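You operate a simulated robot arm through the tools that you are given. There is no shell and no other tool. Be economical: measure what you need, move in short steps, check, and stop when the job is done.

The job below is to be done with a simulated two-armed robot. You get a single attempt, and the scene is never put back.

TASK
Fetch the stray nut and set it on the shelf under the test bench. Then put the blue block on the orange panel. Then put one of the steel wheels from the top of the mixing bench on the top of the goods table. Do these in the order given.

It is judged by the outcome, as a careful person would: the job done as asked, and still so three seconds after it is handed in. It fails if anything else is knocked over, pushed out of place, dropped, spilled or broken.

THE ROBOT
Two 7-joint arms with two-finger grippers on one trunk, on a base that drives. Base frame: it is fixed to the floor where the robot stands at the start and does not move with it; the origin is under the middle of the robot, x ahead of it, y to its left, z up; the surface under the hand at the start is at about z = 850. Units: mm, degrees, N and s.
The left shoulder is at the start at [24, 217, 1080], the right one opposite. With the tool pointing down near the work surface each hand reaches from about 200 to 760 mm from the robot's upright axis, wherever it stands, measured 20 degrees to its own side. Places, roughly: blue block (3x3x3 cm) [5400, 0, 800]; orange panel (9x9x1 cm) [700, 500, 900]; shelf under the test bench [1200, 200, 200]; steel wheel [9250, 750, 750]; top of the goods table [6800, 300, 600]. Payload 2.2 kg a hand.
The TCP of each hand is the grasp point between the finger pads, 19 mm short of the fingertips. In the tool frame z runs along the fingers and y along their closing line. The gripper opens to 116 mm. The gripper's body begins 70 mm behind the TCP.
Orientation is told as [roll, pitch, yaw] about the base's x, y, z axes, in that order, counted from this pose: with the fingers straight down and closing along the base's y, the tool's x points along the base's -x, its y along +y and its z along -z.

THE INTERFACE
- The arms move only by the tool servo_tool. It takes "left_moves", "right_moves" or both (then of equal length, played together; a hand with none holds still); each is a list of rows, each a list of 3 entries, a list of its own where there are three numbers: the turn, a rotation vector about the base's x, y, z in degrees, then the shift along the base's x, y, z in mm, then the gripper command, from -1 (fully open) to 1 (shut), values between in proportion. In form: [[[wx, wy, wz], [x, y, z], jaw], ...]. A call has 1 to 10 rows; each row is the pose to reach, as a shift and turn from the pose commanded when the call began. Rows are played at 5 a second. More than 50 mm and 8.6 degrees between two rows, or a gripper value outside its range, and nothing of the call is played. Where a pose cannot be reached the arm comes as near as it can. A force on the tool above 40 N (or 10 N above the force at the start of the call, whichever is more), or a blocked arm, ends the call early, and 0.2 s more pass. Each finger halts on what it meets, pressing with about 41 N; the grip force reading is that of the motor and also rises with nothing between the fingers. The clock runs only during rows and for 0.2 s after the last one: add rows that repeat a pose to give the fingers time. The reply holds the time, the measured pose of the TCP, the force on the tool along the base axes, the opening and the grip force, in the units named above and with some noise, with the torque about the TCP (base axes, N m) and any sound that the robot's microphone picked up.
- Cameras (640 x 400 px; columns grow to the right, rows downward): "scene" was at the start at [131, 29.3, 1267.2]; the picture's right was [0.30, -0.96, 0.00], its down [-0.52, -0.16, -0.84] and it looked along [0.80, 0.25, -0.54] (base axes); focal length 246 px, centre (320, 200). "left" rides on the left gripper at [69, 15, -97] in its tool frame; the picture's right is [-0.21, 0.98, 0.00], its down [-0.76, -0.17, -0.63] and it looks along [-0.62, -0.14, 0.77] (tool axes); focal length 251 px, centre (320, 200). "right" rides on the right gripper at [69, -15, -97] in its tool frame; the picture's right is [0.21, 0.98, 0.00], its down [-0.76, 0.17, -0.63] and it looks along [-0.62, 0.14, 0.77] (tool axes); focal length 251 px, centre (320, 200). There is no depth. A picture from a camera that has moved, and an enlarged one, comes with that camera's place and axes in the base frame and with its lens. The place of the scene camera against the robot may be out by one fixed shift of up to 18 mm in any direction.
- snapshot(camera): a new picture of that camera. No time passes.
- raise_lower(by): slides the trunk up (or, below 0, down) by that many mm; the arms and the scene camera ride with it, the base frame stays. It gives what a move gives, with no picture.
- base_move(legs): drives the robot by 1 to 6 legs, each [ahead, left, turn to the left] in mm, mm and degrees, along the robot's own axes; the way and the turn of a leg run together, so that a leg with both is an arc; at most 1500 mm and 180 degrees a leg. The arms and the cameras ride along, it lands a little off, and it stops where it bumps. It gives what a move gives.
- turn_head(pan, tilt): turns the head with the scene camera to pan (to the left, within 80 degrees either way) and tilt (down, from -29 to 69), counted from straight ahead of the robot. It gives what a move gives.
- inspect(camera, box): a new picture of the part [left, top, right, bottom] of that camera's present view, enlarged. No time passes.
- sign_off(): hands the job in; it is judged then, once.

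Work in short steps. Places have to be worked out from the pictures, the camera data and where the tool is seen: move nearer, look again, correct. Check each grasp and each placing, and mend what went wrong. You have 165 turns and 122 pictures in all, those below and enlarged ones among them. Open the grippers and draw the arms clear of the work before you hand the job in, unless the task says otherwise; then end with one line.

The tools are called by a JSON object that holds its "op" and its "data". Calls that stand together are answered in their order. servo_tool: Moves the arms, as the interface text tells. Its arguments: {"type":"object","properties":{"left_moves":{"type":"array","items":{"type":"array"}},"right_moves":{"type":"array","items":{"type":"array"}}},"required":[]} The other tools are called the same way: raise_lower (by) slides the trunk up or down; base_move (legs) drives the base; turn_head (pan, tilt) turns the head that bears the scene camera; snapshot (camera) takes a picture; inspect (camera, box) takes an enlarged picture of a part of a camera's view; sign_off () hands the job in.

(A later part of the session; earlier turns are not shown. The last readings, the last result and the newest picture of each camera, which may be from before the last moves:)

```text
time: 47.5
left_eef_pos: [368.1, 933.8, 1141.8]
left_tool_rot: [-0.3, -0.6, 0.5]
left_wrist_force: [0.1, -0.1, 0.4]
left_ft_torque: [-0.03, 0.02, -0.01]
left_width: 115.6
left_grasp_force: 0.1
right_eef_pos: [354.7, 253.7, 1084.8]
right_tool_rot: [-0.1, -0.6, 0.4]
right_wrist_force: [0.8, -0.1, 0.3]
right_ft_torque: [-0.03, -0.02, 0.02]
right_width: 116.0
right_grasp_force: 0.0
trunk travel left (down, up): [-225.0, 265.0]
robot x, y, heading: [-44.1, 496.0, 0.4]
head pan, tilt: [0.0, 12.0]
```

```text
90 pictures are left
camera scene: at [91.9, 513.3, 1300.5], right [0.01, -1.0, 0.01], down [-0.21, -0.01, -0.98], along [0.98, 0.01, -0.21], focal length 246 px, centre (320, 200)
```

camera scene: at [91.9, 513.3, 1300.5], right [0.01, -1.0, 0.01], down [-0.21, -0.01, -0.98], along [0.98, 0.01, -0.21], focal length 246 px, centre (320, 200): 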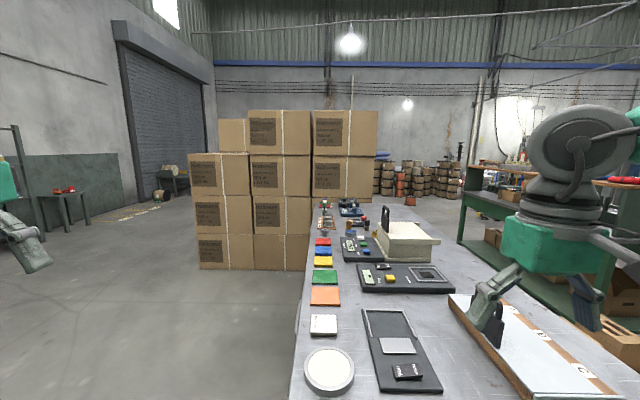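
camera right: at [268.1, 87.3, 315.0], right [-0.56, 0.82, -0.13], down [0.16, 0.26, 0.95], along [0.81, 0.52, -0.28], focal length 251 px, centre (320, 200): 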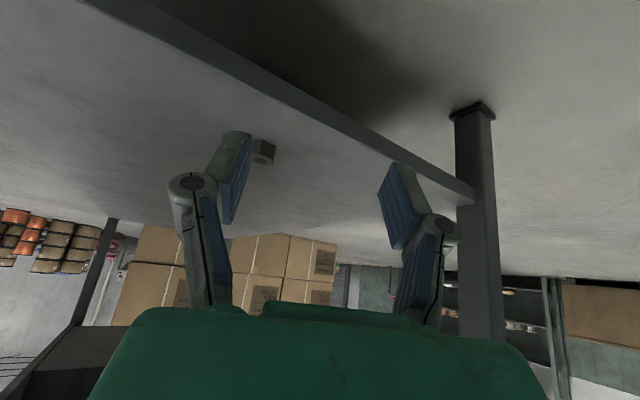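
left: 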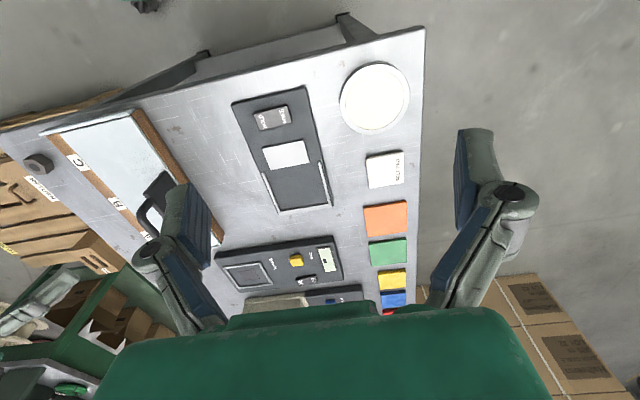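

A leg was too long; I'll split it into shorter ones.

{"op": "base_move", "data": {"legs": [[0, 650, 0], [900, 900, 0], [900, 600, 0]]}}

{"op": "turn_head", "data": {"pan": -20, "tilt": 12}}

{"op": "snapshot", "data": {"camera": "scene"}}

```text
time: 62.3
left_eef_pos: [2196.1, 2987.2, 1161.3]
left_tool_rot: [2.5, -0.8, -1.9]
left_wrist_force: [0.6, -2.0, 1.1]
left_ft_torque: [0.16, 0.04, -0.01]
left_width: 116.2
left_grasp_force: 0.0
right_eef_pos: [2158.5, 2312.0, 1074.2]
right_tool_rot: [2.5, -0.6, -1.9]
right_wrist_force: [-0.6, -2.0, -0.6]
right_ft_torque: [0.15, -0.03, -0.02]
right_width: 116.3
right_grasp_force: 0.0
trunk travel left (down, up): [-225.0, 265.0]
robot x, y, heading: [1766.7, 2612.0, -1.5]
head pan, tilt: [0.0, 12.0]
```

```text
time: 63.1
left_eef_pos: [2196.6, 2978.2, 1160.9]
left_tool_rot: [2.4, -0.9, -2.1]
left_wrist_force: [-0.7, -1.7, 1.2]
left_ft_torque: [0.16, -0.01, 0.0]
left_width: 116.2
left_grasp_force: 0.1
right_eef_pos: [2156.5, 2305.7, 1074.6]
right_tool_rot: [2.4, -0.5, -2.1]
right_wrist_force: [-0.8, -0.9, 0.7]
right_ft_torque: [0.12, -0.01, 0.01]
right_width: 115.8
right_grasp_force: 0.1
trunk travel left (down, up): [-225.0, 265.0]
robot x, y, heading: [1767.7, 2605.2, -1.7]
head pan, tilt: [-20.0, 12.0]
```

```text
89 pictures are left
camera scene: at [1899.6, 2551.3, 1299.9], right [-0.37, -0.93, -0.01], down [-0.2, 0.09, -0.98], along [0.91, -0.36, -0.22], focal length 246 px, centre (320, 200)
```

scene: 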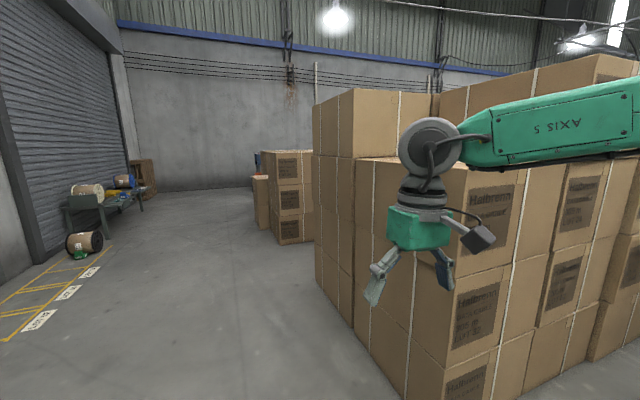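

The stack's left face is at y≈1730 and the lane is clear. I'll drive ahead and look for the gap between this stack and the next.

{"op": "base_move", "data": {"legs": [[1400, 50, 1.7]]}}

{"op": "turn_head", "data": {"pan": -45, "tilt": 12}}

{"op": "snapshot", "data": {"camera": "scene"}}

```text
time: 70.0
left_eef_pos: [3548.9, 3030.8, 1159.5]
left_tool_rot: [2.3, -0.6, -0.2]
left_wrist_force: [-0.4, -1.6, 0.2]
left_ft_torque: [0.12, 0.0, -0.01]
left_width: 115.7
left_grasp_force: 0.1
right_eef_pos: [3531.5, 2356.6, 1075.6]
right_tool_rot: [2.3, -0.7, -0.2]
right_wrist_force: [0.3, -0.1, 0.2]
right_ft_torque: [0.08, -0.02, -0.02]
right_width: 116.0
right_grasp_force: 0.1
trunk travel left (down, up): [-225.0, 265.0]
robot x, y, heading: [3134.1, 2639.7, 0.2]
head pan, tilt: [-20.0, 12.0]
```

```text
time: 70.9
left_eef_pos: [3549.9, 3003.4, 1159.3]
left_tool_rot: [3.5, 0.1, -0.4]
left_wrist_force: [1.0, -2.2, 0.9]
left_ft_torque: [0.11, 0.01, 0.02]
left_width: 116.0
left_grasp_force: 0.1
right_eef_pos: [3530.9, 2329.3, 1070.3]
right_tool_rot: [3.5, -0.6, -0.3]
right_wrist_force: [0.1, -1.2, -0.2]
right_ft_torque: [0.1, 0.0, 0.0]
right_width: 115.8
right_grasp_force: 0.1
trunk travel left (down, up): [-225.0, 265.0]
robot x, y, heading: [3134.3, 2631.7, 0.3]
head pan, tilt: [-45.0, 12.0]
```

```text
88 pictures are left
camera scene: at [3246.4, 2554.0, 1299.8], right [-0.7, -0.71, -0.01], down [-0.15, 0.16, -0.98], along [0.69, -0.69, -0.22], focal length 246 px, centre (320, 200)
```

scene: 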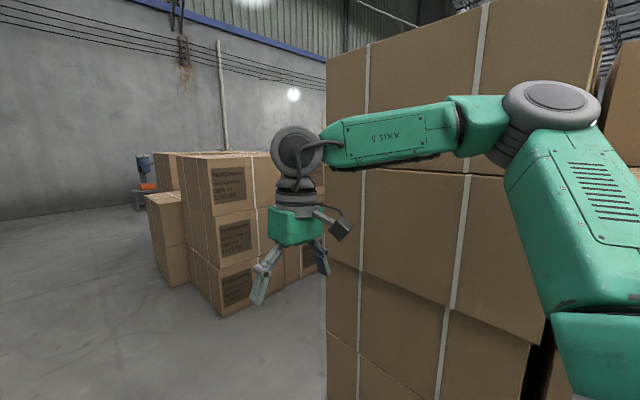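

Both hands report a roll of about 3°, so I'll hold still for a second to see whether it settles.

{"op": "servo_tool", "data": {"right_moves": [[[0, 0, 0], [0, 0, 0], -1], [[0, 0, 0], [0, 0, 0], -1], [[0, 0, 0], [0, 0, 0], -1], [[0, 0, 0], [0, 0, 0], -1], [[0, 0, 0], [0, 0, 0], -1], [[0, 0, 0], [0, 0, 0], -1], [[0, 0, 0], [0, 0, 0], -1], [[0, 0, 0], [0, 0, 0], -1]]}}

```text
time: 72.9
left_eef_pos: [3547.1, 3028.2, 1155.6]
left_tool_rot: [1.9, -0.4, -0.4]
left_wrist_force: [0.2, 0.7, 0.2]
left_ft_torque: [-0.06, -0.02, 0.02]
left_width: 116.1
left_grasp_force: 0.2
right_eef_pos: [3528.6, 2352.7, 1078.3]
right_tool_rot: [2.1, -0.7, -0.2]
right_wrist_force: [-0.3, 0.6, 0.3]
right_ft_torque: [-0.06, -0.02, 0.02]
right_width: 115.9
right_grasp_force: 0.0
trunk travel left (down, up): [-225.0, 265.0]
robot x, y, heading: [3135.4, 2628.0, 0.0]
head pan, tilt: [-45.0, 12.0]
stopped in row 8 (right hand): the arm was blocked; the commanded pose is now the measured one
```

The lean is shrinking. The gap between stacks (x 4020–4980) is tight, so I'll drive further on past the second stack and look right there.

{"op": "base_move", "data": {"legs": [[1300, 0, 0]]}}

{"op": "turn_head", "data": {"pan": -30, "tilt": 15}}

{"op": "snapshot", "data": {"camera": "scene"}}

{"op": "turn_head", "data": {"pan": -80, "tilt": 15}}

{"op": "snapshot", "data": {"camera": "scene"}}

```text
time: 79.5
left_eef_pos: [4867.7, 2986.2, 1168.4]
left_tool_rot: [4.4, -0.1, -0.3]
left_wrist_force: [1.2, -4.5, 0.8]
left_ft_torque: [0.25, 0.13, -0.02]
left_width: 115.9
left_grasp_force: 0.1
right_eef_pos: [4851.6, 2315.2, 1068.0]
right_tool_rot: [4.2, -0.6, -0.2]
right_wrist_force: [-0.5, -4.1, -0.2]
right_ft_torque: [0.28, -0.09, -0.01]
right_width: 115.9
right_grasp_force: 0.1
trunk travel left (down, up): [-225.0, 265.0]
robot x, y, heading: [4456.9, 2630.5, 0.5]
head pan, tilt: [-45.0, 12.0]
```

```text
time: 80.2
left_eef_pos: [4866.4, 2988.6, 1161.8]
left_tool_rot: [4.0, 0.3, -0.7]
left_wrist_force: [0.4, -2.4, 1.1]
left_ft_torque: [0.15, 0.01, 0.01]
left_width: 115.9
left_grasp_force: 0.0
right_eef_pos: [4849.8, 2315.9, 1071.9]
right_tool_rot: [3.8, -0.6, -0.4]
right_wrist_force: [0.8, -0.6, 1.1]
right_ft_torque: [0.12, 0.02, 0.01]
right_width: 116.0
right_grasp_force: 0.1
trunk travel left (down, up): [-225.0, 265.0]
robot x, y, heading: [4457.1, 2623.9, 0.4]
head pan, tilt: [-30.0, 15.0]
```

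```text
87 pictures are left
camera scene: at [4581.6, 2546.0, 1294.1], right [-0.49, -0.87, -0.02], down [-0.23, 0.15, -0.96], along [0.84, -0.47, -0.27], focal length 246 px, centre (320, 200)
```

scene: 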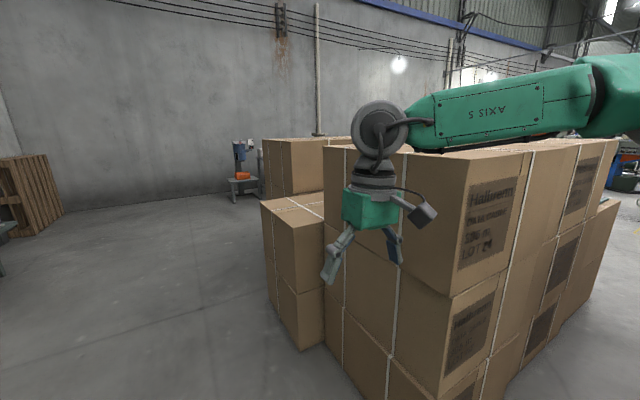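

```text
time: 81.4
left_eef_pos: [4863.9, 3057.2, 1146.9]
left_tool_rot: [1.0, -0.4, -0.1]
left_wrist_force: [-0.2, 0.9, 0.1]
left_ft_torque: [-0.1, -0.03, 0.06]
left_width: 116.1
left_grasp_force: 0.1
right_eef_pos: [4848.3, 2381.1, 1085.2]
right_tool_rot: [0.9, -0.7, 0.1]
right_wrist_force: [-0.4, 0.6, 0.5]
right_ft_torque: [-0.04, -0.03, 0.04]
right_width: 116.1
right_grasp_force: 0.1
trunk travel left (down, up): [-225.0, 265.0]
robot x, y, heading: [4455.6, 2636.3, 0.4]
head pan, tilt: [-80.0, 15.0]
```

```text
86 pictures are left
camera scene: at [4517.5, 2552.1, 1296.3], right [-0.98, -0.18, 0.0], down [-0.05, 0.25, -0.97], along [0.18, -0.95, -0.26], focal length 246 px, centre (320, 200)
```

scene: 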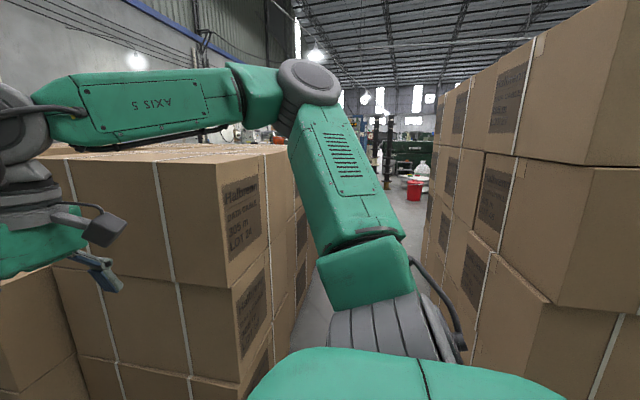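

I'll raise the trunk to look over the stacks for the block's bench.

{"op": "raise_lower", "data": {"by": 260}}

{"op": "turn_head", "data": {"pan": -62, "tilt": 15}}

{"op": "snapshot", "data": {"camera": "scene"}}

{"op": "turn_head", "data": {"pan": -35, "tilt": 10}}

{"op": "snapshot", "data": {"camera": "scene"}}

```text
time: 84.1
left_eef_pos: [4862.6, 3055.4, 1409.8]
left_tool_rot: [1.3, -0.6, -0.2]
left_wrist_force: [-1.0, 1.0, 0.7]
left_ft_torque: [0.03, -0.07, 0.0]
left_width: 115.9
left_grasp_force: 0.0
right_eef_pos: [4847.2, 2380.6, 1342.8]
right_tool_rot: [1.3, -0.7, 0.0]
right_wrist_force: [-0.1, 0.0, -0.6]
right_ft_torque: [0.02, 0.01, -0.01]
right_width: 115.9
right_grasp_force: 0.0
trunk travel left (down, up): [-485.0, 5.0]
robot x, y, heading: [4456.8, 2636.1, 0.6]
head pan, tilt: [-80.0, 15.0]
```

```text
time: 84.9
left_eef_pos: [4862.7, 3000.0, 1420.2]
left_tool_rot: [3.4, -0.5, -0.1]
left_wrist_force: [0.4, 0.8, -0.4]
left_ft_torque: [-0.13, -0.07, 0.0]
left_width: 116.2
left_grasp_force: 0.0
right_eef_pos: [4850.5, 2325.6, 1330.1]
right_tool_rot: [3.4, -0.5, 0.0]
right_wrist_force: [0.1, 0.0, -1.0]
right_ft_torque: [-0.02, 0.02, -0.06]
right_width: 116.1
right_grasp_force: 0.1
trunk travel left (down, up): [-485.0, 5.0]
robot x, y, heading: [4451.6, 2622.2, 0.6]
head pan, tilt: [-62.0, 15.0]
```

```text
85 pictures are left
camera scene: at [4548.4, 2486.5, 1549.6], right [-0.88, -0.48, -0.01], down [-0.13, 0.27, -0.95], along [0.46, -0.83, -0.3], focal length 246 px, centre (320, 200)
```

scene: 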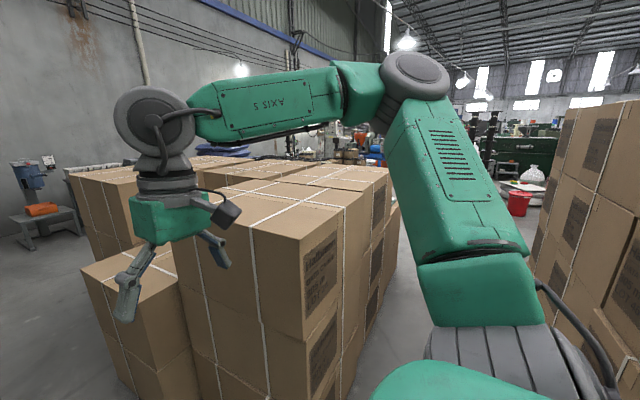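

```text
time: 85.8
left_eef_pos: [4863.9, 2976.5, 1425.9]
left_tool_rot: [4.3, -0.3, -0.3]
left_wrist_force: [0.2, -0.6, 1.3]
left_ft_torque: [0.08, 0.02, -0.03]
left_width: 116.0
left_grasp_force: 0.1
right_eef_pos: [4854.1, 2302.9, 1327.6]
right_tool_rot: [4.3, -0.4, 0.0]
right_wrist_force: [1.2, -1.3, -1.2]
right_ft_torque: [0.04, 0.02, -0.01]
right_width: 115.9
right_grasp_force: 0.1
trunk travel left (down, up): [-485.0, 5.0]
robot x, y, heading: [4451.4, 2618.8, 0.9]
head pan, tilt: [-35.0, 10.0]
```

```text
84 pictures are left
camera scene: at [4581.6, 2498.4, 1558.1], right [-0.56, -0.83, -0.03], down [-0.15, 0.14, -0.98], along [0.81, -0.54, -0.21], focal length 246 px, centre (320, 200)
```

scene: 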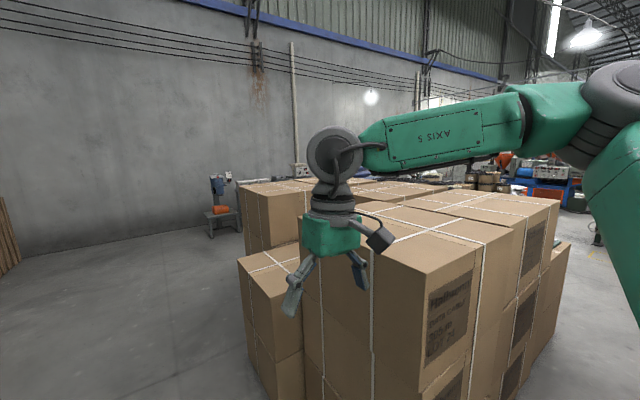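

The stacks still hide it. I'll lower the trunk, drive on along the wall side and look again past the second stack.

{"op": "raise_lower", "data": {"by": -260}}

{"op": "base_move", "data": {"legs": [[1400, 150, -0.5]]}}

{"op": "turn_head", "data": {"pan": -40, "tilt": 12}}

{"op": "snapshot", "data": {"camera": "scene"}}

{"op": "turn_head", "data": {"pan": -80, "tilt": 12}}

{"op": "snapshot", "data": {"camera": "scene"}}

```text
time: 88.5
left_eef_pos: [4867.2, 2968.1, 1168.5]
left_tool_rot: [4.8, 0.0, -0.5]
left_wrist_force: [0.6, -1.1, 1.9]
left_ft_torque: [0.18, 0.08, 0.01]
left_width: 115.9
left_grasp_force: 0.1
right_eef_pos: [4851.4, 2297.4, 1068.4]
right_tool_rot: [4.6, -0.6, -0.4]
right_wrist_force: [-0.4, -2.0, -0.8]
right_ft_torque: [0.18, -0.03, 0.02]
right_width: 116.0
right_grasp_force: 0.1
trunk travel left (down, up): [-225.0, 265.0]
robot x, y, heading: [4457.3, 2618.5, 0.5]
head pan, tilt: [-35.0, 10.0]
```

```text
time: 95.6
left_eef_pos: [6284.8, 3157.7, 1161.3]
left_tool_rot: [3.5, -0.3, -0.5]
left_wrist_force: [-0.3, 0.8, -0.7]
left_ft_torque: [-0.03, 0.02, 0.0]
left_width: 115.9
left_grasp_force: 0.0
right_eef_pos: [6269.8, 2483.4, 1070.6]
right_tool_rot: [3.5, -0.4, -0.2]
right_wrist_force: [1.2, 0.8, -1.5]
right_ft_torque: [0.03, 0.01, -0.02]
right_width: 115.8
right_grasp_force: 0.0
trunk travel left (down, up): [-225.0, 265.0]
robot x, y, heading: [5872.6, 2784.2, 0.4]
head pan, tilt: [-35.0, 10.0]
```

```text
time: 96.3
left_eef_pos: [6281.1, 3147.3, 1158.8]
left_tool_rot: [3.6, 0.2, -0.7]
left_wrist_force: [0.4, -2.9, 0.4]
left_ft_torque: [0.12, 0.02, 0.0]
left_width: 115.8
left_grasp_force: 0.0
right_eef_pos: [6263.5, 2473.5, 1073.2]
right_tool_rot: [3.4, -0.5, -0.7]
right_wrist_force: [0.2, -0.4, -0.2]
right_ft_torque: [0.16, 0.01, -0.03]
right_width: 115.8
right_grasp_force: 0.0
trunk travel left (down, up): [-225.0, 265.0]
robot x, y, heading: [5871.1, 2774.8, 0.4]
head pan, tilt: [-40.0, 12.0]
```

```text
83 pictures are left
camera scene: at [5989.2, 2680.0, 1298.5], right [-0.64, -0.77, -0.02], down [-0.16, 0.16, -0.97], along [0.75, -0.62, -0.23], focal length 246 px, centre (320, 200)
```

scene: 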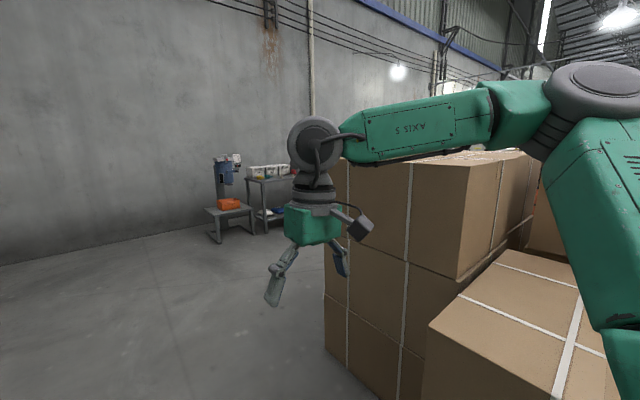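

```text
time: 97.3
left_eef_pos: [6278.4, 3180.9, 1156.3]
left_tool_rot: [2.3, -0.7, -0.5]
left_wrist_force: [0.7, -0.4, -0.7]
left_ft_torque: [0.06, 0.02, -0.03]
left_width: 115.8
left_grasp_force: 0.0
right_eef_pos: [6263.9, 2504.1, 1079.1]
right_tool_rot: [2.2, -0.4, -0.2]
right_wrist_force: [-0.1, -0.7, 0.4]
right_ft_torque: [0.06, -0.02, -0.01]
right_width: 116.0
right_grasp_force: 0.0
trunk travel left (down, up): [-225.0, 265.0]
robot x, y, heading: [5872.5, 2777.6, 0.5]
head pan, tilt: [-80.0, 12.0]
```

```text
82 pictures are left
camera scene: at [5935.5, 2650.4, 1296.4], right [-0.98, -0.19, 0.0], down [-0.04, 0.24, -0.97], along [0.18, -0.95, -0.24], focal length 246 px, centre (320, 200)
```

scene: 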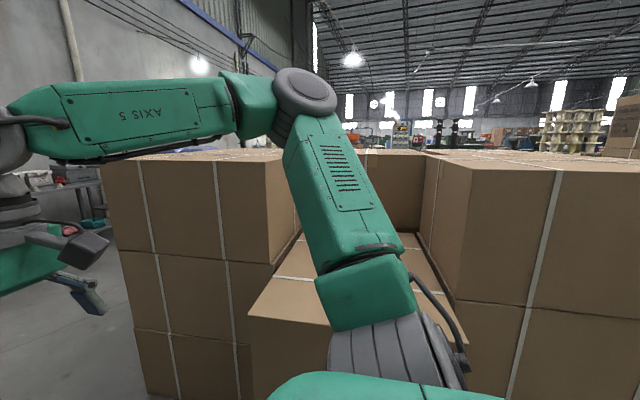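

The second stack ends at about x=6975, so I'll continue past it.

{"op": "base_move", "data": {"legs": [[1400, 0, 0], [400, 0, 0]]}}

{"op": "turn_head", "data": {"pan": -80, "tilt": 12}}

{"op": "snapshot", "data": {"camera": "scene"}}

{"op": "turn_head", "data": {"pan": -35, "tilt": 15}}

{"op": "snapshot", "data": {"camera": "scene"}}

```text
time: 106.5
left_eef_pos: [8095.9, 3213.4, 1141.1]
left_tool_rot: [1.4, 0.7, -0.4]
left_wrist_force: [0.1, 0.6, -0.4]
left_ft_torque: [-0.03, 0.02, 0.01]
left_width: 116.0
left_grasp_force: 0.1
right_eef_pos: [8080.5, 2538.3, 1083.7]
right_tool_rot: [1.1, -0.6, -0.2]
right_wrist_force: [0.3, -0.5, 0.7]
right_ft_torque: [-0.01, 0.02, 0.02]
right_width: 116.0
right_grasp_force: 0.1
trunk travel left (down, up): [-225.0, 265.0]
robot x, y, heading: [7691.5, 2796.2, 0.7]
head pan, tilt: [-80.0, 12.0]
```

```text
time: 107.1
left_eef_pos: [8091.5, 3238.9, 1137.0]
left_tool_rot: [0.4, 0.4, -0.3]
left_wrist_force: [0.0, 2.0, 0.1]
left_ft_torque: [-0.18, -0.05, 0.03]
left_width: 116.0
left_grasp_force: 0.2
right_eef_pos: [8076.6, 2562.5, 1088.5]
right_tool_rot: [0.3, -0.8, 0.1]
right_wrist_force: [0.6, 2.5, 1.4]
right_ft_torque: [-0.16, 0.0, 0.0]
right_width: 116.0
right_grasp_force: 0.0
trunk travel left (down, up): [-225.0, 265.0]
robot x, y, heading: [7685.4, 2804.3, 0.9]
head pan, tilt: [-80.0, 12.0]
```

```text
81 pictures are left
camera scene: at [7749.1, 2746.1, 1302.7], right [-0.98, -0.18, 0.01], down [-0.04, 0.18, -0.98], along [0.18, -0.97, -0.18], focal length 246 px, centre (320, 200)
```

scene: 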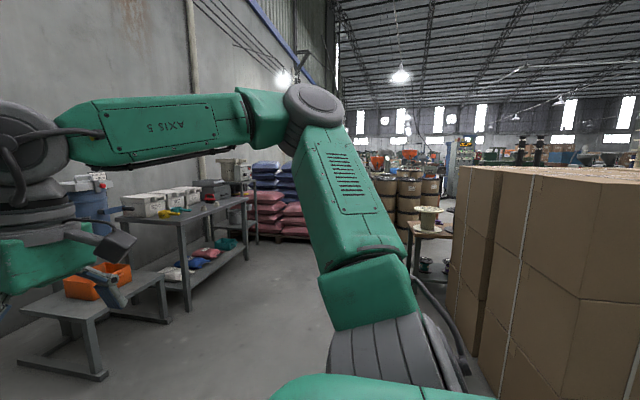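

```text
time: 108.2
left_eef_pos: [8094.9, 3195.4, 1139.6]
left_tool_rot: [2.3, 1.8, -0.5]
left_wrist_force: [-0.3, 1.3, -0.4]
left_ft_torque: [-0.04, -0.02, -0.02]
left_width: 115.9
left_grasp_force: 0.0
right_eef_pos: [8075.6, 2522.0, 1079.1]
right_tool_rot: [2.0, -0.7, -0.1]
right_wrist_force: [0.2, 0.0, 0.5]
right_ft_torque: [-0.02, 0.02, 0.03]
right_width: 116.1
right_grasp_force: 0.0
trunk travel left (down, up): [-225.0, 265.0]
robot x, y, heading: [7689.6, 2800.1, 0.3]
head pan, tilt: [-35.0, 15.0]
```

```text
80 pictures are left
camera scene: at [7809.0, 2774.0, 1296.2], right [-0.57, -0.82, 0.02], down [-0.21, 0.12, -0.97], along [0.8, -0.55, -0.25], focal length 246 px, centre (320, 200)
```

scene: 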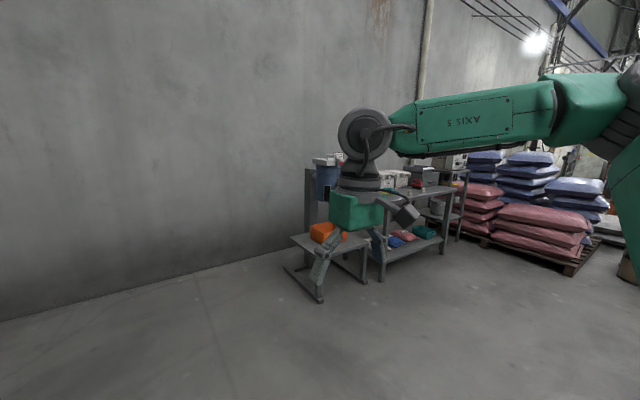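

The mixing bench (white bins) is right ahead-right near [9300, 600], and a small table, probably the goods table, is near [7000, 400]. I'll turn right to face down this aisle and look.

{"op": "base_move", "data": {"legs": [[0, 0, -90]]}}

{"op": "turn_head", "data": {"pan": 20, "tilt": 12}}

{"op": "snapshot", "data": {"camera": "scene"}}

```text
time: 112.4
left_eef_pos: [8133.6, 2395.6, 1132.6]
left_tool_rot: [0.5, 1.2, -89.3]
left_wrist_force: [2.4, 0.1, -0.5]
left_ft_torque: [-0.02, 0.23, 0.0]
left_width: 115.8
left_grasp_force: 0.1
right_eef_pos: [7457.7, 2400.9, 1086.9]
right_tool_rot: [0.4, -0.8, -88.9]
right_wrist_force: [2.2, -0.1, 0.8]
right_ft_torque: [0.04, 0.2, 0.04]
right_width: 115.9
right_grasp_force: 0.0
trunk travel left (down, up): [-225.0, 265.0]
robot x, y, heading: [7699.9, 2796.2, -88.4]
head pan, tilt: [-35.0, 15.0]
```

```text
time: 113.6
left_eef_pos: [8049.4, 2396.9, 1159.3]
left_tool_rot: [4.5, 1.2, -89.5]
left_wrist_force: [-1.9, -0.2, 1.9]
left_ft_torque: [0.1, -0.18, 0.03]
left_width: 115.8
left_grasp_force: 0.0
right_eef_pos: [7377.8, 2402.9, 1068.8]
right_tool_rot: [4.3, -0.9, -89.4]
right_wrist_force: [-1.5, -0.8, 0.1]
right_ft_torque: [-0.02, -0.2, -0.04]
right_width: 115.8
right_grasp_force: 0.1
trunk travel left (down, up): [-225.0, 265.0]
robot x, y, heading: [7685.3, 2798.0, -88.4]
head pan, tilt: [20.0, 12.0]
```

```text
79 pictures are left
camera scene: at [7681.1, 2666.3, 1300.9], right [-0.93, -0.36, -0.03], down [-0.04, 0.2, -0.98], along [0.36, -0.91, -0.2], focal length 246 px, centre (320, 200)
```

scene: 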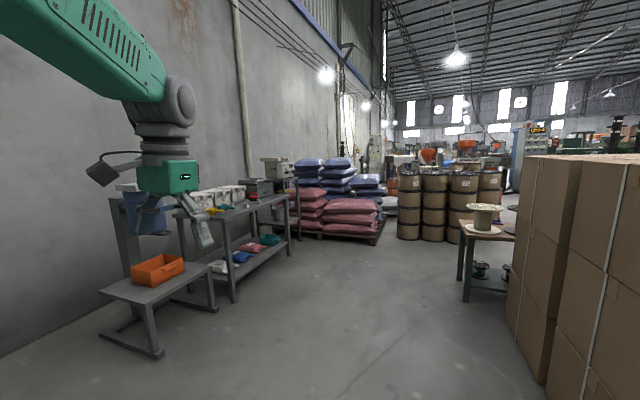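

I'll drive down the aisle about 1.3 m and look at the goods table and beyond to the right.

{"op": "base_move", "data": {"legs": [[1300, -50, -1.6]]}}

{"op": "turn_head", "data": {"pan": -35, "tilt": 12}}

{"op": "snapshot", "data": {"camera": "scene"}}

```text
time: 120.2
left_eef_pos: [8040.1, 1072.5, 1136.7]
left_tool_rot: [2.0, 2.2, -92.1]
left_wrist_force: [1.2, 1.2, -1.5]
left_ft_torque: [-0.01, 0.07, 0.0]
left_width: 116.1
left_grasp_force: 0.1
right_eef_pos: [7366.2, 1113.6, 1080.4]
right_tool_rot: [1.6, -0.8, -91.9]
right_wrist_force: [0.1, -0.4, 0.0]
right_ft_torque: [0.02, 0.03, 0.04]
right_width: 115.8
right_grasp_force: 0.1
trunk travel left (down, up): [-225.0, 265.0]
robot x, y, heading: [7651.7, 1495.0, -91.5]
head pan, tilt: [20.0, 12.0]
```

```text
time: 121.4
left_eef_pos: [7979.5, 1079.0, 1155.0]
left_tool_rot: [4.8, 2.2, -92.0]
left_wrist_force: [0.5, -0.8, -0.1]
left_ft_torque: [-0.06, -0.02, -0.01]
left_width: 115.9
left_grasp_force: 0.0
right_eef_pos: [7310.3, 1118.8, 1065.3]
right_tool_rot: [4.6, -0.7, -91.8]
right_wrist_force: [-0.7, -0.2, -1.3]
right_ft_torque: [0.02, 0.0, 0.02]
right_width: 115.7
right_grasp_force: 0.1
trunk travel left (down, up): [-225.0, 265.0]
robot x, y, heading: [7645.0, 1494.9, -91.3]
head pan, tilt: [-35.0, 12.0]
```

```text
78 pictures are left
camera scene: at [7546.1, 1377.0, 1296.3], right [-0.81, 0.59, -0.03], down [0.16, 0.17, -0.97], along [-0.57, -0.79, -0.23], focal length 246 px, centre (320, 200)
```

scene: 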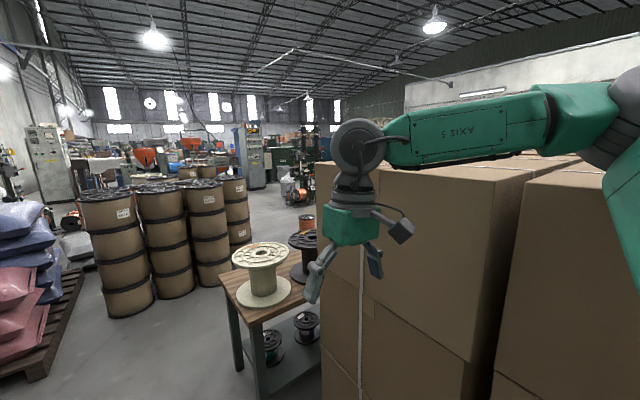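

The wooden table with the big spools is at about [7150, 400]; I'll pass it on its aisle side, keeping away from it, and look towards x=5400.

{"op": "base_move", "data": {"legs": [[1200, 200, 1]]}}

{"op": "turn_head", "data": {"pan": -65, "tilt": 15}}

{"op": "snapshot", "data": {"camera": "scene"}}

{"op": "turn_head", "data": {"pan": -20, "tilt": 15}}

{"op": "snapshot", "data": {"camera": "scene"}}

```text
time: 127.5
left_eef_pos: [8202.3, -117.0, 1149.7]
left_tool_rot: [3.4, 1.8, -91.1]
left_wrist_force: [-0.5, 0.4, 0.7]
left_ft_torque: [0.0, 0.01, 0.01]
left_width: 116.1
left_grasp_force: 0.1
right_eef_pos: [7529.8, -88.4, 1075.8]
right_tool_rot: [3.2, -1.1, -90.7]
right_wrist_force: [-0.6, 0.7, 0.7]
right_ft_torque: [-0.05, 0.0, 0.02]
right_width: 116.3
right_grasp_force: 0.1
trunk travel left (down, up): [-225.0, 265.0]
robot x, y, heading: [7834.8, 287.0, -90.3]
head pan, tilt: [-35.0, 12.0]
```

```text
time: 128.5
left_eef_pos: [8254.8, -114.1, 1136.6]
left_tool_rot: [0.9, 1.5, -91.1]
left_wrist_force: [0.7, 1.3, -0.1]
left_ft_torque: [-0.03, 0.12, 0.01]
left_width: 115.8
left_grasp_force: 0.1
right_eef_pos: [7580.5, -86.8, 1088.4]
right_tool_rot: [0.7, -1.4, -90.5]
right_wrist_force: [1.4, -0.1, 0.5]
right_ft_torque: [-0.01, 0.09, 0.01]
right_width: 116.0
right_grasp_force: 0.1
trunk travel left (down, up): [-225.0, 265.0]
robot x, y, heading: [7840.7, 289.1, -90.2]
head pan, tilt: [-65.0, 15.0]
```

```text
77 pictures are left
camera scene: at [7767.7, 210.7, 1296.5], right [-0.42, 0.91, 0.0], down [0.23, 0.11, -0.97], along [-0.88, -0.4, -0.25], focal length 246 px, centre (320, 200)
```

scene: 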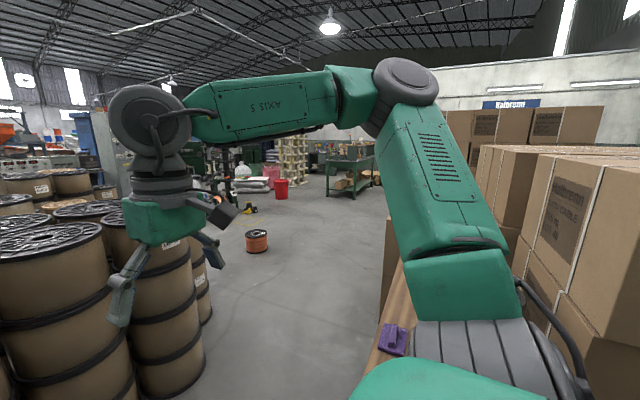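

```text
time: 129.6
left_eef_pos: [8242.0, -119.0, 1129.1]
left_tool_rot: [1.4, 2.9, -91.2]
left_wrist_force: [0.2, -0.5, -1.1]
left_ft_torque: [-0.02, 0.0, 0.05]
left_width: 115.7
left_grasp_force: 0.0
right_eef_pos: [7569.2, -88.4, 1085.1]
right_tool_rot: [1.1, -0.9, -90.7]
right_wrist_force: [1.3, -0.4, -0.7]
right_ft_torque: [0.01, 0.04, 0.01]
right_width: 116.2
right_grasp_force: 0.1
trunk travel left (down, up): [-225.0, 265.0]
robot x, y, heading: [7839.5, 289.1, -90.2]
head pan, tilt: [-20.0, 15.0]
```

```text
76 pictures are left
camera scene: at [7847.1, 159.4, 1295.5], right [-0.94, 0.35, 0.03], down [0.06, 0.25, -0.97], along [-0.35, -0.9, -0.25], focal length 246 px, centre (320, 200)
```

scene: 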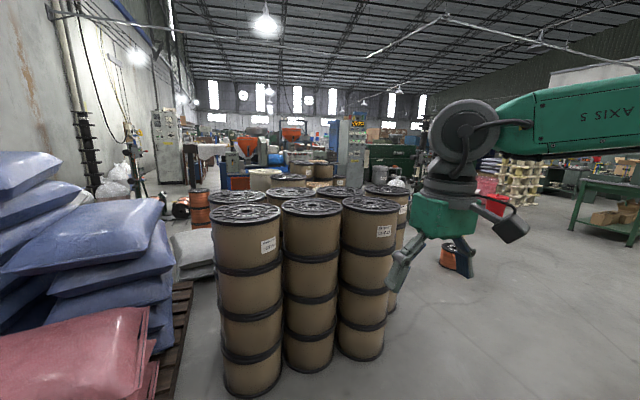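

There is a roughly 800 mm corridor between the goods table (y≥108) and the drums (y≤-700). I'll raise the arms a bit, turn to face -x here, and strafe into the corridor.

{"op": "raise_lower", "data": {"by": 120}}

{"op": "base_move", "data": {"legs": [[0, 0, -89.8], [0, 560, 0]]}}

{"op": "turn_head", "data": {"pan": 0, "tilt": 25}}

{"op": "snapshot", "data": {"camera": "scene"}}

```text
time: 131.1
left_eef_pos: [8258.2, -114.7, 1257.8]
left_tool_rot: [0.9, 1.5, -91.0]
left_wrist_force: [0.2, -0.5, 0.6]
left_ft_torque: [-0.03, 0.08, 0.01]
left_width: 115.9
left_grasp_force: 0.0
right_eef_pos: [7584.5, -87.3, 1208.4]
right_tool_rot: [0.7, -1.2, -90.4]
right_wrist_force: [0.4, -0.3, 0.7]
right_ft_torque: [0.0, 0.0, 0.03]
right_width: 116.1
right_grasp_force: 0.0
trunk travel left (down, up): [-345.0, 145.0]
robot x, y, heading: [7840.1, 288.9, -90.2]
head pan, tilt: [-20.0, 15.0]
```

```text
time: 138.2
left_eef_pos: [7391.4, -590.7, 1276.9]
left_tool_rot: [4.8, 1.9, 177.2]
left_wrist_force: [-0.6, 0.9, 0.1]
left_ft_torque: [-0.08, -0.08, -0.04]
left_width: 115.8
left_grasp_force: 0.2
right_eef_pos: [7437.7, 78.9, 1185.9]
right_tool_rot: [4.8, -0.6, 177.3]
right_wrist_force: [-0.3, -0.2, -1.0]
right_ft_torque: [-0.06, -0.06, -0.04]
right_width: 116.3
right_grasp_force: 0.2
trunk travel left (down, up): [-345.0, 145.0]
robot x, y, heading: [7809.9, -259.6, 178.1]
head pan, tilt: [-20.0, 15.0]
```

```text
time: 139.1
left_eef_pos: [7401.2, -589.6, 1275.9]
left_tool_rot: [4.5, 1.7, 177.2]
left_wrist_force: [-0.4, 2.7, 1.1]
left_ft_torque: [-0.3, -0.06, -0.03]
left_width: 115.9
left_grasp_force: 0.1
right_eef_pos: [7445.8, 81.5, 1193.5]
right_tool_rot: [4.4, -0.9, 177.2]
right_wrist_force: [-0.6, 0.9, 0.0]
right_ft_torque: [-0.18, -0.01, -0.01]
right_width: 115.8
right_grasp_force: 0.1
trunk travel left (down, up): [-345.0, 145.0]
robot x, y, heading: [7812.6, -250.5, 178.4]
head pan, tilt: [0.0, 25.0]
```

```text
75 pictures are left
camera scene: at [7682.1, -180.3, 1397.5], right [0.03, 1.0, -0.05], down [0.42, -0.06, -0.9], along [-0.91, 0.01, -0.43], focal length 246 px, centre (320, 200)
```

scene: 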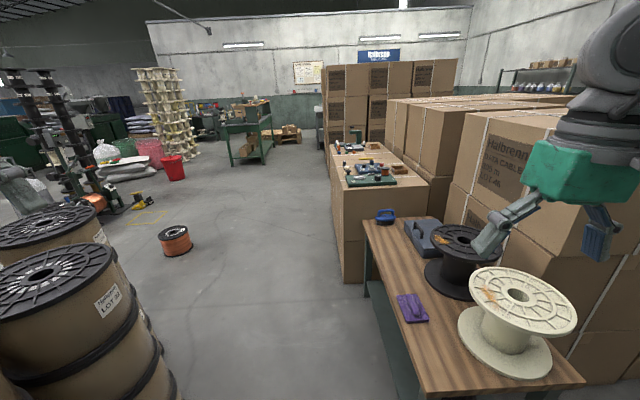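

Now clear: the wooden goods table with spools, and beyond it a brown box pile with parts on top. I'll enlarge that to find the blue block.

{"op": "inspect", "data": {"camera": "scene", "box": [320, 115, 480, 235]}}

```text
3.33 times, centred on (400, 175) of scene
camera zoom: at [7682.1, -180.3, 1397.5], right [0.03, 1.0, -0.05], down [0.42, -0.06, -0.9], along [-0.91, 0.01, -0.43], focal length 821 px, centre (53, 283)
```

zoom: 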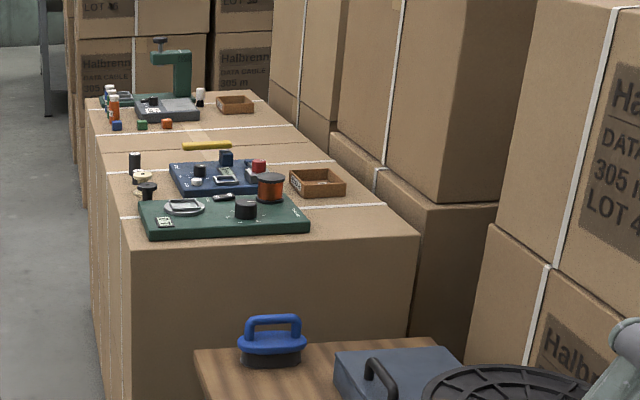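

The blue cube beside a green and an orange one on the pile's aisle edge matches, at about [5486, 40, 815]. I'll drive along the corridor and out to y≈-550 beside it.

{"op": "base_move", "data": {"legs": [[1000, 30, 1.6], [900, 300, 0], [430, 0, 0]]}}

{"op": "raise_lower", "data": {"by": -120}}

{"op": "base_move", "data": {"legs": [[0, 0, -90]]}}

{"op": "turn_head", "data": {"pan": 0, "tilt": 45}}

{"op": "snapshot", "data": {"camera": "scene"}}

```text
time: 150.9
left_eef_pos: [5128.2, -990.2, 1252.0]
left_tool_rot: [1.9, 2.8, 179.7]
left_wrist_force: [-0.4, 0.0, -1.4]
left_ft_torque: [0.03, 0.05, -0.04]
left_width: 115.9
left_grasp_force: 0.0
right_eef_pos: [5146.8, -316.2, 1204.1]
right_tool_rot: [1.8, -1.1, -180.1]
right_wrist_force: [0.0, -0.2, 0.9]
right_ft_torque: [0.04, -0.03, -0.01]
right_width: 116.0
right_grasp_force: 0.0
trunk travel left (down, up): [-345.0, 145.0]
robot x, y, heading: [5524.7, -583.5, -179.4]
head pan, tilt: [0.0, 25.0]
```

```text
time: 152.4
left_eef_pos: [5132.0, -1016.4, 1128.2]
left_tool_rot: [0.9, 2.6, 179.7]
left_wrist_force: [0.2, -2.1, -0.5]
left_ft_torque: [0.18, 0.07, 0.03]
left_width: 116.1
left_grasp_force: 0.0
right_eef_pos: [5151.9, -342.7, 1093.0]
right_tool_rot: [0.8, -1.5, -179.7]
right_wrist_force: [0.7, -1.6, 1.1]
right_ft_torque: [0.11, 0.0, 0.01]
right_width: 116.0
right_grasp_force: 0.1
trunk travel left (down, up): [-225.0, 265.0]
robot x, y, heading: [5523.4, -594.7, -179.4]
head pan, tilt: [0.0, 25.0]
```

```text
time: 156.6
left_eef_pos: [5131.6, -194.7, 1141.2]
left_tool_rot: [2.9, 2.6, 90.3]
left_wrist_force: [0.7, -0.5, 0.5]
left_ft_torque: [0.0, 0.03, 0.0]
left_width: 115.9
left_grasp_force: 0.0
right_eef_pos: [5804.0, -204.7, 1081.9]
right_tool_rot: [2.8, -1.3, 90.7]
right_wrist_force: [0.1, -0.2, -0.2]
right_ft_torque: [0.02, 0.0, 0.0]
right_width: 116.0
right_grasp_force: 0.0
trunk travel left (down, up): [-225.0, 265.0]
robot x, y, heading: [5526.5, -583.2, 91.1]
head pan, tilt: [0.0, 25.0]
```

```text
time: 157.4
left_eef_pos: [5119.8, -198.3, 1140.2]
left_tool_rot: [2.4, 2.2, 90.3]
left_wrist_force: [0.7, -0.1, 1.1]
left_ft_torque: [0.0, 0.02, -0.02]
left_width: 115.8
left_grasp_force: 0.0
right_eef_pos: [5793.1, -208.3, 1084.2]
right_tool_rot: [2.2, -1.3, 90.7]
right_wrist_force: [-0.2, -0.4, 1.1]
right_ft_torque: [0.06, 0.01, 0.03]
right_width: 116.1
right_grasp_force: 0.0
trunk travel left (down, up): [-225.0, 265.0]
robot x, y, heading: [5526.2, -582.4, 91.2]
head pan, tilt: [0.0, 45.0]
```

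```text
73 pictures are left
camera scene: at [5553.3, -458.6, 1248.2], right [1.0, 0.02, -0.02], down [0.0, -0.71, -0.71], along [-0.03, 0.71, -0.71], focal length 246 px, centre (320, 200)
```

scene: 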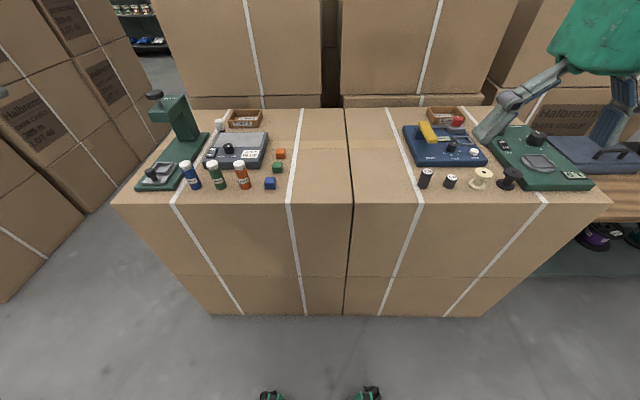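

The blue block is at about [5400, 35, 815], near an orange bottle. I'll bring the left hand over it for a close look.

{"op": "servo_tool", "data": {"left_moves": [[[0, 0, 0], [40, 15, -20], -0.2], [[0, 0, 0], [80, 30, -40], -0.2], [[0, 0, 0], [120, 45, -60], -0.2], [[0, 0, 0], [160, 60, -80], -0.2], [[0, 0, 0], [200, 75, -100], -0.2], [[0, 0, 0], [240, 90, -120], -0.2], [[0, 0, 0], [280, 105, -140], -0.2], [[0, 0, 0], [280, 105, -140], -0.2], [[0, 0, 0], [280, 105, -140], -0.2], [[0, 0, 0], [280, 105, -140], -0.2]]}}

{"op": "snapshot", "data": {"camera": "left"}}

```text
time: 159.6
left_eef_pos: [5409.4, -90.4, 999.2]
left_tool_rot: [2.6, 2.4, 90.1]
left_wrist_force: [-0.3, 0.0, 0.1]
left_ft_torque: [-0.06, -0.04, 0.03]
left_width: 69.8
left_grasp_force: 0.0
right_eef_pos: [5801.8, -206.8, 1083.7]
right_tool_rot: [2.4, -1.3, 90.7]
right_wrist_force: [0.6, 0.1, 0.7]
right_ft_torque: [0.0, 0.06, -0.02]
right_width: 115.9
right_grasp_force: 0.1
trunk travel left (down, up): [-225.0, 265.0]
robot x, y, heading: [5523.6, -577.9, 91.0]
head pan, tilt: [0.0, 45.0]
```

```text
72 pictures are left
camera left: at [5397.7, -156.0, 1097.7], right [-0.98, 0.21, 0.04], down [0.19, 0.78, 0.59], along [0.1, 0.58, -0.81], focal length 251 px, centre (320, 200)
```

left: 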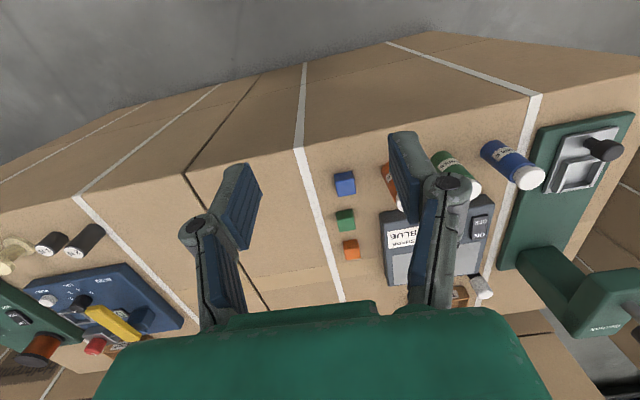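

The blue block is at about [5394, 26, 815]. I'll enlarge for its orientation.

{"op": "inspect", "data": {"camera": "left", "box": [310, 150, 420, 270]}}

```text
3.33 times, centred on (365, 210) of left
camera zoom: at [5397.7, -156.0, 1097.7], right [-0.98, 0.21, 0.04], down [0.19, 0.78, 0.59], along [0.1, 0.58, -0.81], focal length 838 px, centre (170, 167)
```

zoom: 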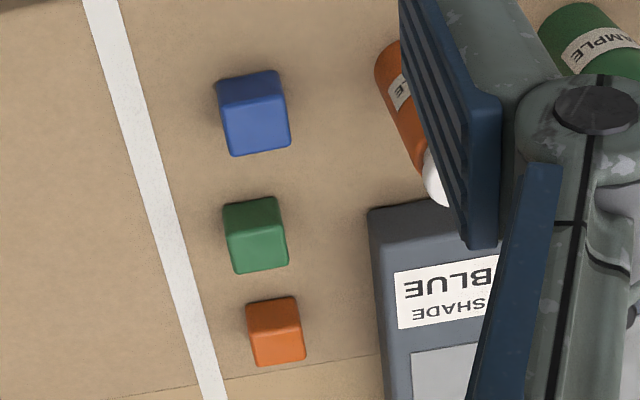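

The block is axis-aligned. I'll level the hand, set the jaws to about 46 mm and move to just above the block.

{"op": "servo_tool", "data": {"left_moves": [[[1.2, -1.3, 0], [-5, 40, -20], 0.2], [[2.4, -2.6, 0], [-10, 80, -50], 0.2], [[2.4, -2.6, 0], [-15, 116, -90], 0.2], [[2.4, -2.6, 0], [-15, 116, -115], 0.2], [[2.4, -2.6, 0], [-15, 116, -115], 0.2], [[2.4, -2.6, 0], [-15, 116, -115], 0.2]]}}

{"op": "snapshot", "data": {"camera": "left"}}

{"op": "inspect", "data": {"camera": "scene", "box": [180, 100, 340, 220]}}

```text
refused: row 2 steps farther than a row can; nothing moved
```

```text
70 pictures are left
camera left: at [5397.7, -156.0, 1097.7], right [-0.98, 0.21, 0.04], down [0.19, 0.78, 0.59], along [0.1, 0.58, -0.81], focal length 251 px, centre (320, 200)
```

left: 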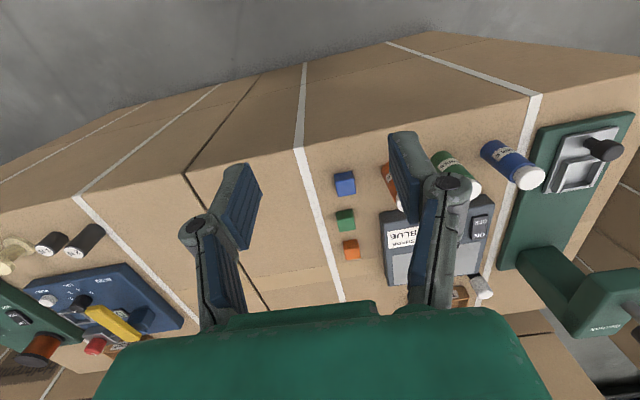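

```text
3.33 times, centred on (260, 160) of scene
camera zoom: at [5518.6, -457.6, 1248.7], right [1.0, 0.02, 0.01], down [0.02, -0.71, -0.7], along [-0.01, 0.7, -0.71], focal length 821 px, centre (520, 333)
```

zoom: 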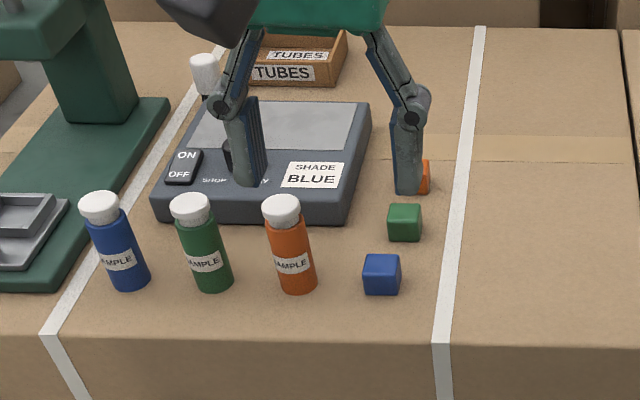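

A row stepped too far; I'll resend with smaller steps.

{"op": "servo_tool", "data": {"left_moves": [[[1.2, -1.3, 0], [-5, 35, -15], 0.2], [[2.4, -2.6, 0], [-10, 70, -40], 0.2], [[2.4, -2.6, 0], [-15, 100, -70], 0.2], [[2.4, -2.6, 0], [-15, 116, -105], 0.2], [[2.4, -2.6, 0], [-15, 116, -115], 0.2], [[2.4, -2.6, 0], [-15, 116, -115], 0.2]]}}

{"op": "snapshot", "data": {"camera": "left"}}

{"op": "inspect", "data": {"camera": "scene", "box": [180, 100, 340, 220]}}

```text
time: 161.2
left_eef_pos: [5348.6, 22.7, 882.0]
left_tool_rot: [-1.7, -0.1, 90.6]
left_wrist_force: [0.1, 0.3, 0.4]
left_ft_torque: [-0.01, -0.01, 0.01]
left_width: 46.2
left_grasp_force: 0.2
right_eef_pos: [5753.5, -209.4, 1093.2]
right_tool_rot: [0.6, -1.6, 91.0]
right_wrist_force: [0.4, 0.7, 0.2]
right_ft_torque: [0.0, 0.0, 0.0]
right_width: 116.1
right_grasp_force: 0.1
trunk travel left (down, up): [-225.0, 265.0]
robot x, y, heading: [5508.2, -583.2, 91.1]
head pan, tilt: [0.0, 45.0]
stopped in row 6 (left hand): the arm was blocked; the commanded pose is now the measured one
```

```text
68 pictures are left
camera left: at [5330.7, -46.6, 976.6], right [-0.98, 0.2, -0.03], down [0.14, 0.76, 0.64], along [0.15, 0.62, -0.77], focal length 251 px, centre (320, 200)
```

left: 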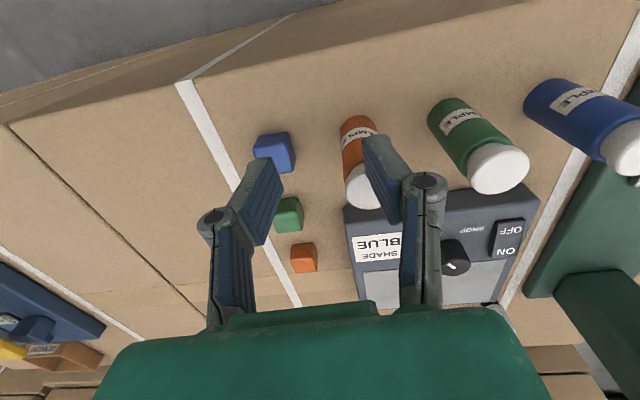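

```text
3.33 times, centred on (260, 160) of scene
camera zoom: at [5486.7, -457.1, 1248.5], right [1.0, 0.02, 0.02], down [0.03, -0.71, -0.7], along [0.0, 0.7, -0.71], focal length 821 px, centre (520, 333)
```

zoom: 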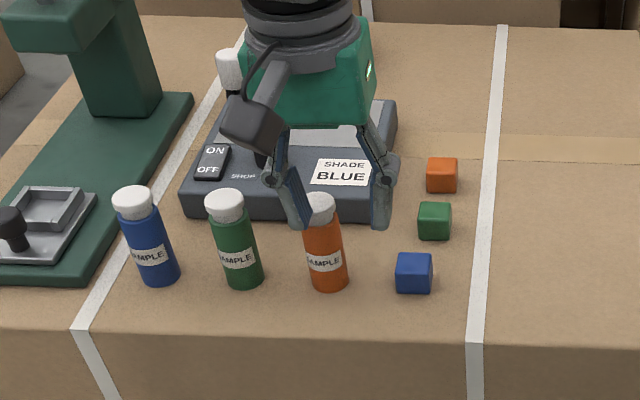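

The whole robot is swaying sideways by tens of mm. I'll raise the hand clear and wait for it to settle before going down.

{"op": "servo_tool", "data": {"left_moves": [[[0, 0, 0], [0, 0, 40], 0.2], [[0, 0, 0], [0, 0, 80], 0.2], [[0, 0, 0], [0, 0, 80], 0.2], [[0, 0, 0], [0, 0, 80], 0.2], [[0, 0, 0], [0, 0, 80], 0.2], [[0, 0, 0], [0, 0, 80], 0.2], [[0, 0, 0], [0, 0, 80], 0.2], [[0, 0, 0], [0, 0, 80], 0.2], [[0, 0, 0], [0, 0, 80], 0.2], [[0, 0, 0], [0, 0, 80], 0.2]]}}

{"op": "servo_tool", "data": {"left_moves": [[[0, 0, 0], [0, 0, 0], 0.2], [[0, 0, 0], [0, 0, 0], 0.2], [[0, 0, 0], [0, 0, 0], 0.2], [[0, 0, 0], [0, 0, 0], 0.2], [[0, 0, 0], [0, 0, 0], 0.2]]}}

{"op": "servo_tool", "data": {"left_moves": [[[0, 0, 0], [0, 0, 0], 0.2], [[0, 0, 0], [0, 0, 0], 0.2], [[0, 0, 0], [0, 0, 0], 0.2], [[0, 0, 0], [0, 0, 0], 0.2], [[0, 0, 0], [0, 0, 0], 0.2]]}}

{"op": "servo_tool", "data": {"left_moves": [[[0, 0, 0], [0, 0, 0], 0.2], [[0, 0, 0], [0, 0, 0], 0.2], [[0, 0, 0], [0, 0, 0], 0.2], [[0, 0, 0], [0, 0, 0], 0.2], [[0, 0, 0], [0, 0, 0], 0.2]]}}

```text
time: 163.4
left_eef_pos: [5346.5, 21.8, 961.7]
left_tool_rot: [-1.7, 0.0, 90.6]
left_wrist_force: [-0.6, 0.0, -0.6]
left_ft_torque: [-0.01, -0.09, 0.01]
left_width: 46.4
left_grasp_force: 0.1
right_eef_pos: [5754.6, -209.6, 1093.4]
right_tool_rot: [0.6, -1.4, 91.3]
right_wrist_force: [-1.2, -0.1, 0.2]
right_ft_torque: [0.0, -0.06, -0.03]
right_width: 116.0
right_grasp_force: 0.0
trunk travel left (down, up): [-225.0, 265.0]
robot x, y, heading: [5509.9, -585.9, 91.3]
head pan, tilt: [0.0, 45.0]
```

```text
time: 164.6
left_eef_pos: [5358.2, 20.9, 962.2]
left_tool_rot: [-1.1, -0.1, 90.5]
left_wrist_force: [0.1, 0.0, -0.3]
left_ft_torque: [-0.01, 0.01, 0.0]
left_width: 46.7
left_grasp_force: 0.0
right_eef_pos: [5766.0, -210.6, 1090.2]
right_tool_rot: [1.3, -1.5, 91.0]
right_wrist_force: [-0.2, -0.4, -0.8]
right_ft_torque: [0.0, 0.03, 0.01]
right_width: 115.8
right_grasp_force: 0.1
trunk travel left (down, up): [-225.0, 265.0]
robot x, y, heading: [5510.0, -580.1, 91.0]
head pan, tilt: [0.0, 45.0]
```

```text
time: 165.8
left_eef_pos: [5371.8, 23.4, 963.9]
left_tool_rot: [-0.4, 0.0, 90.3]
left_wrist_force: [0.3, 1.7, 0.3]
left_ft_torque: [-0.01, 0.05, -0.02]
left_width: 46.4
left_grasp_force: 0.0
right_eef_pos: [5780.7, -210.7, 1087.1]
right_tool_rot: [1.8, -1.4, 90.9]
right_wrist_force: [-0.5, -0.1, -0.3]
right_ft_torque: [-0.05, 0.07, -0.01]
right_width: 115.9
right_grasp_force: 0.2
trunk travel left (down, up): [-225.0, 265.0]
robot x, y, heading: [5519.8, -580.4, 91.2]
head pan, tilt: [0.0, 45.0]
```

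```text
time: 167.0
left_eef_pos: [5337.3, 21.4, 960.3]
left_tool_rot: [-2.1, 0.0, 90.7]
left_wrist_force: [-1.4, 0.3, -0.3]
left_ft_torque: [0.03, -0.14, 0.0]
left_width: 46.4
left_grasp_force: 0.1
right_eef_pos: [5743.2, -209.0, 1095.6]
right_tool_rot: [0.1, -1.6, 91.2]
right_wrist_force: [-1.7, 0.0, 1.0]
right_ft_torque: [-0.01, -0.06, -0.01]
right_width: 115.9
right_grasp_force: 0.1
trunk travel left (down, up): [-225.0, 265.0]
robot x, y, heading: [5507.9, -582.0, 91.2]
head pan, tilt: [0.0, 45.0]
```

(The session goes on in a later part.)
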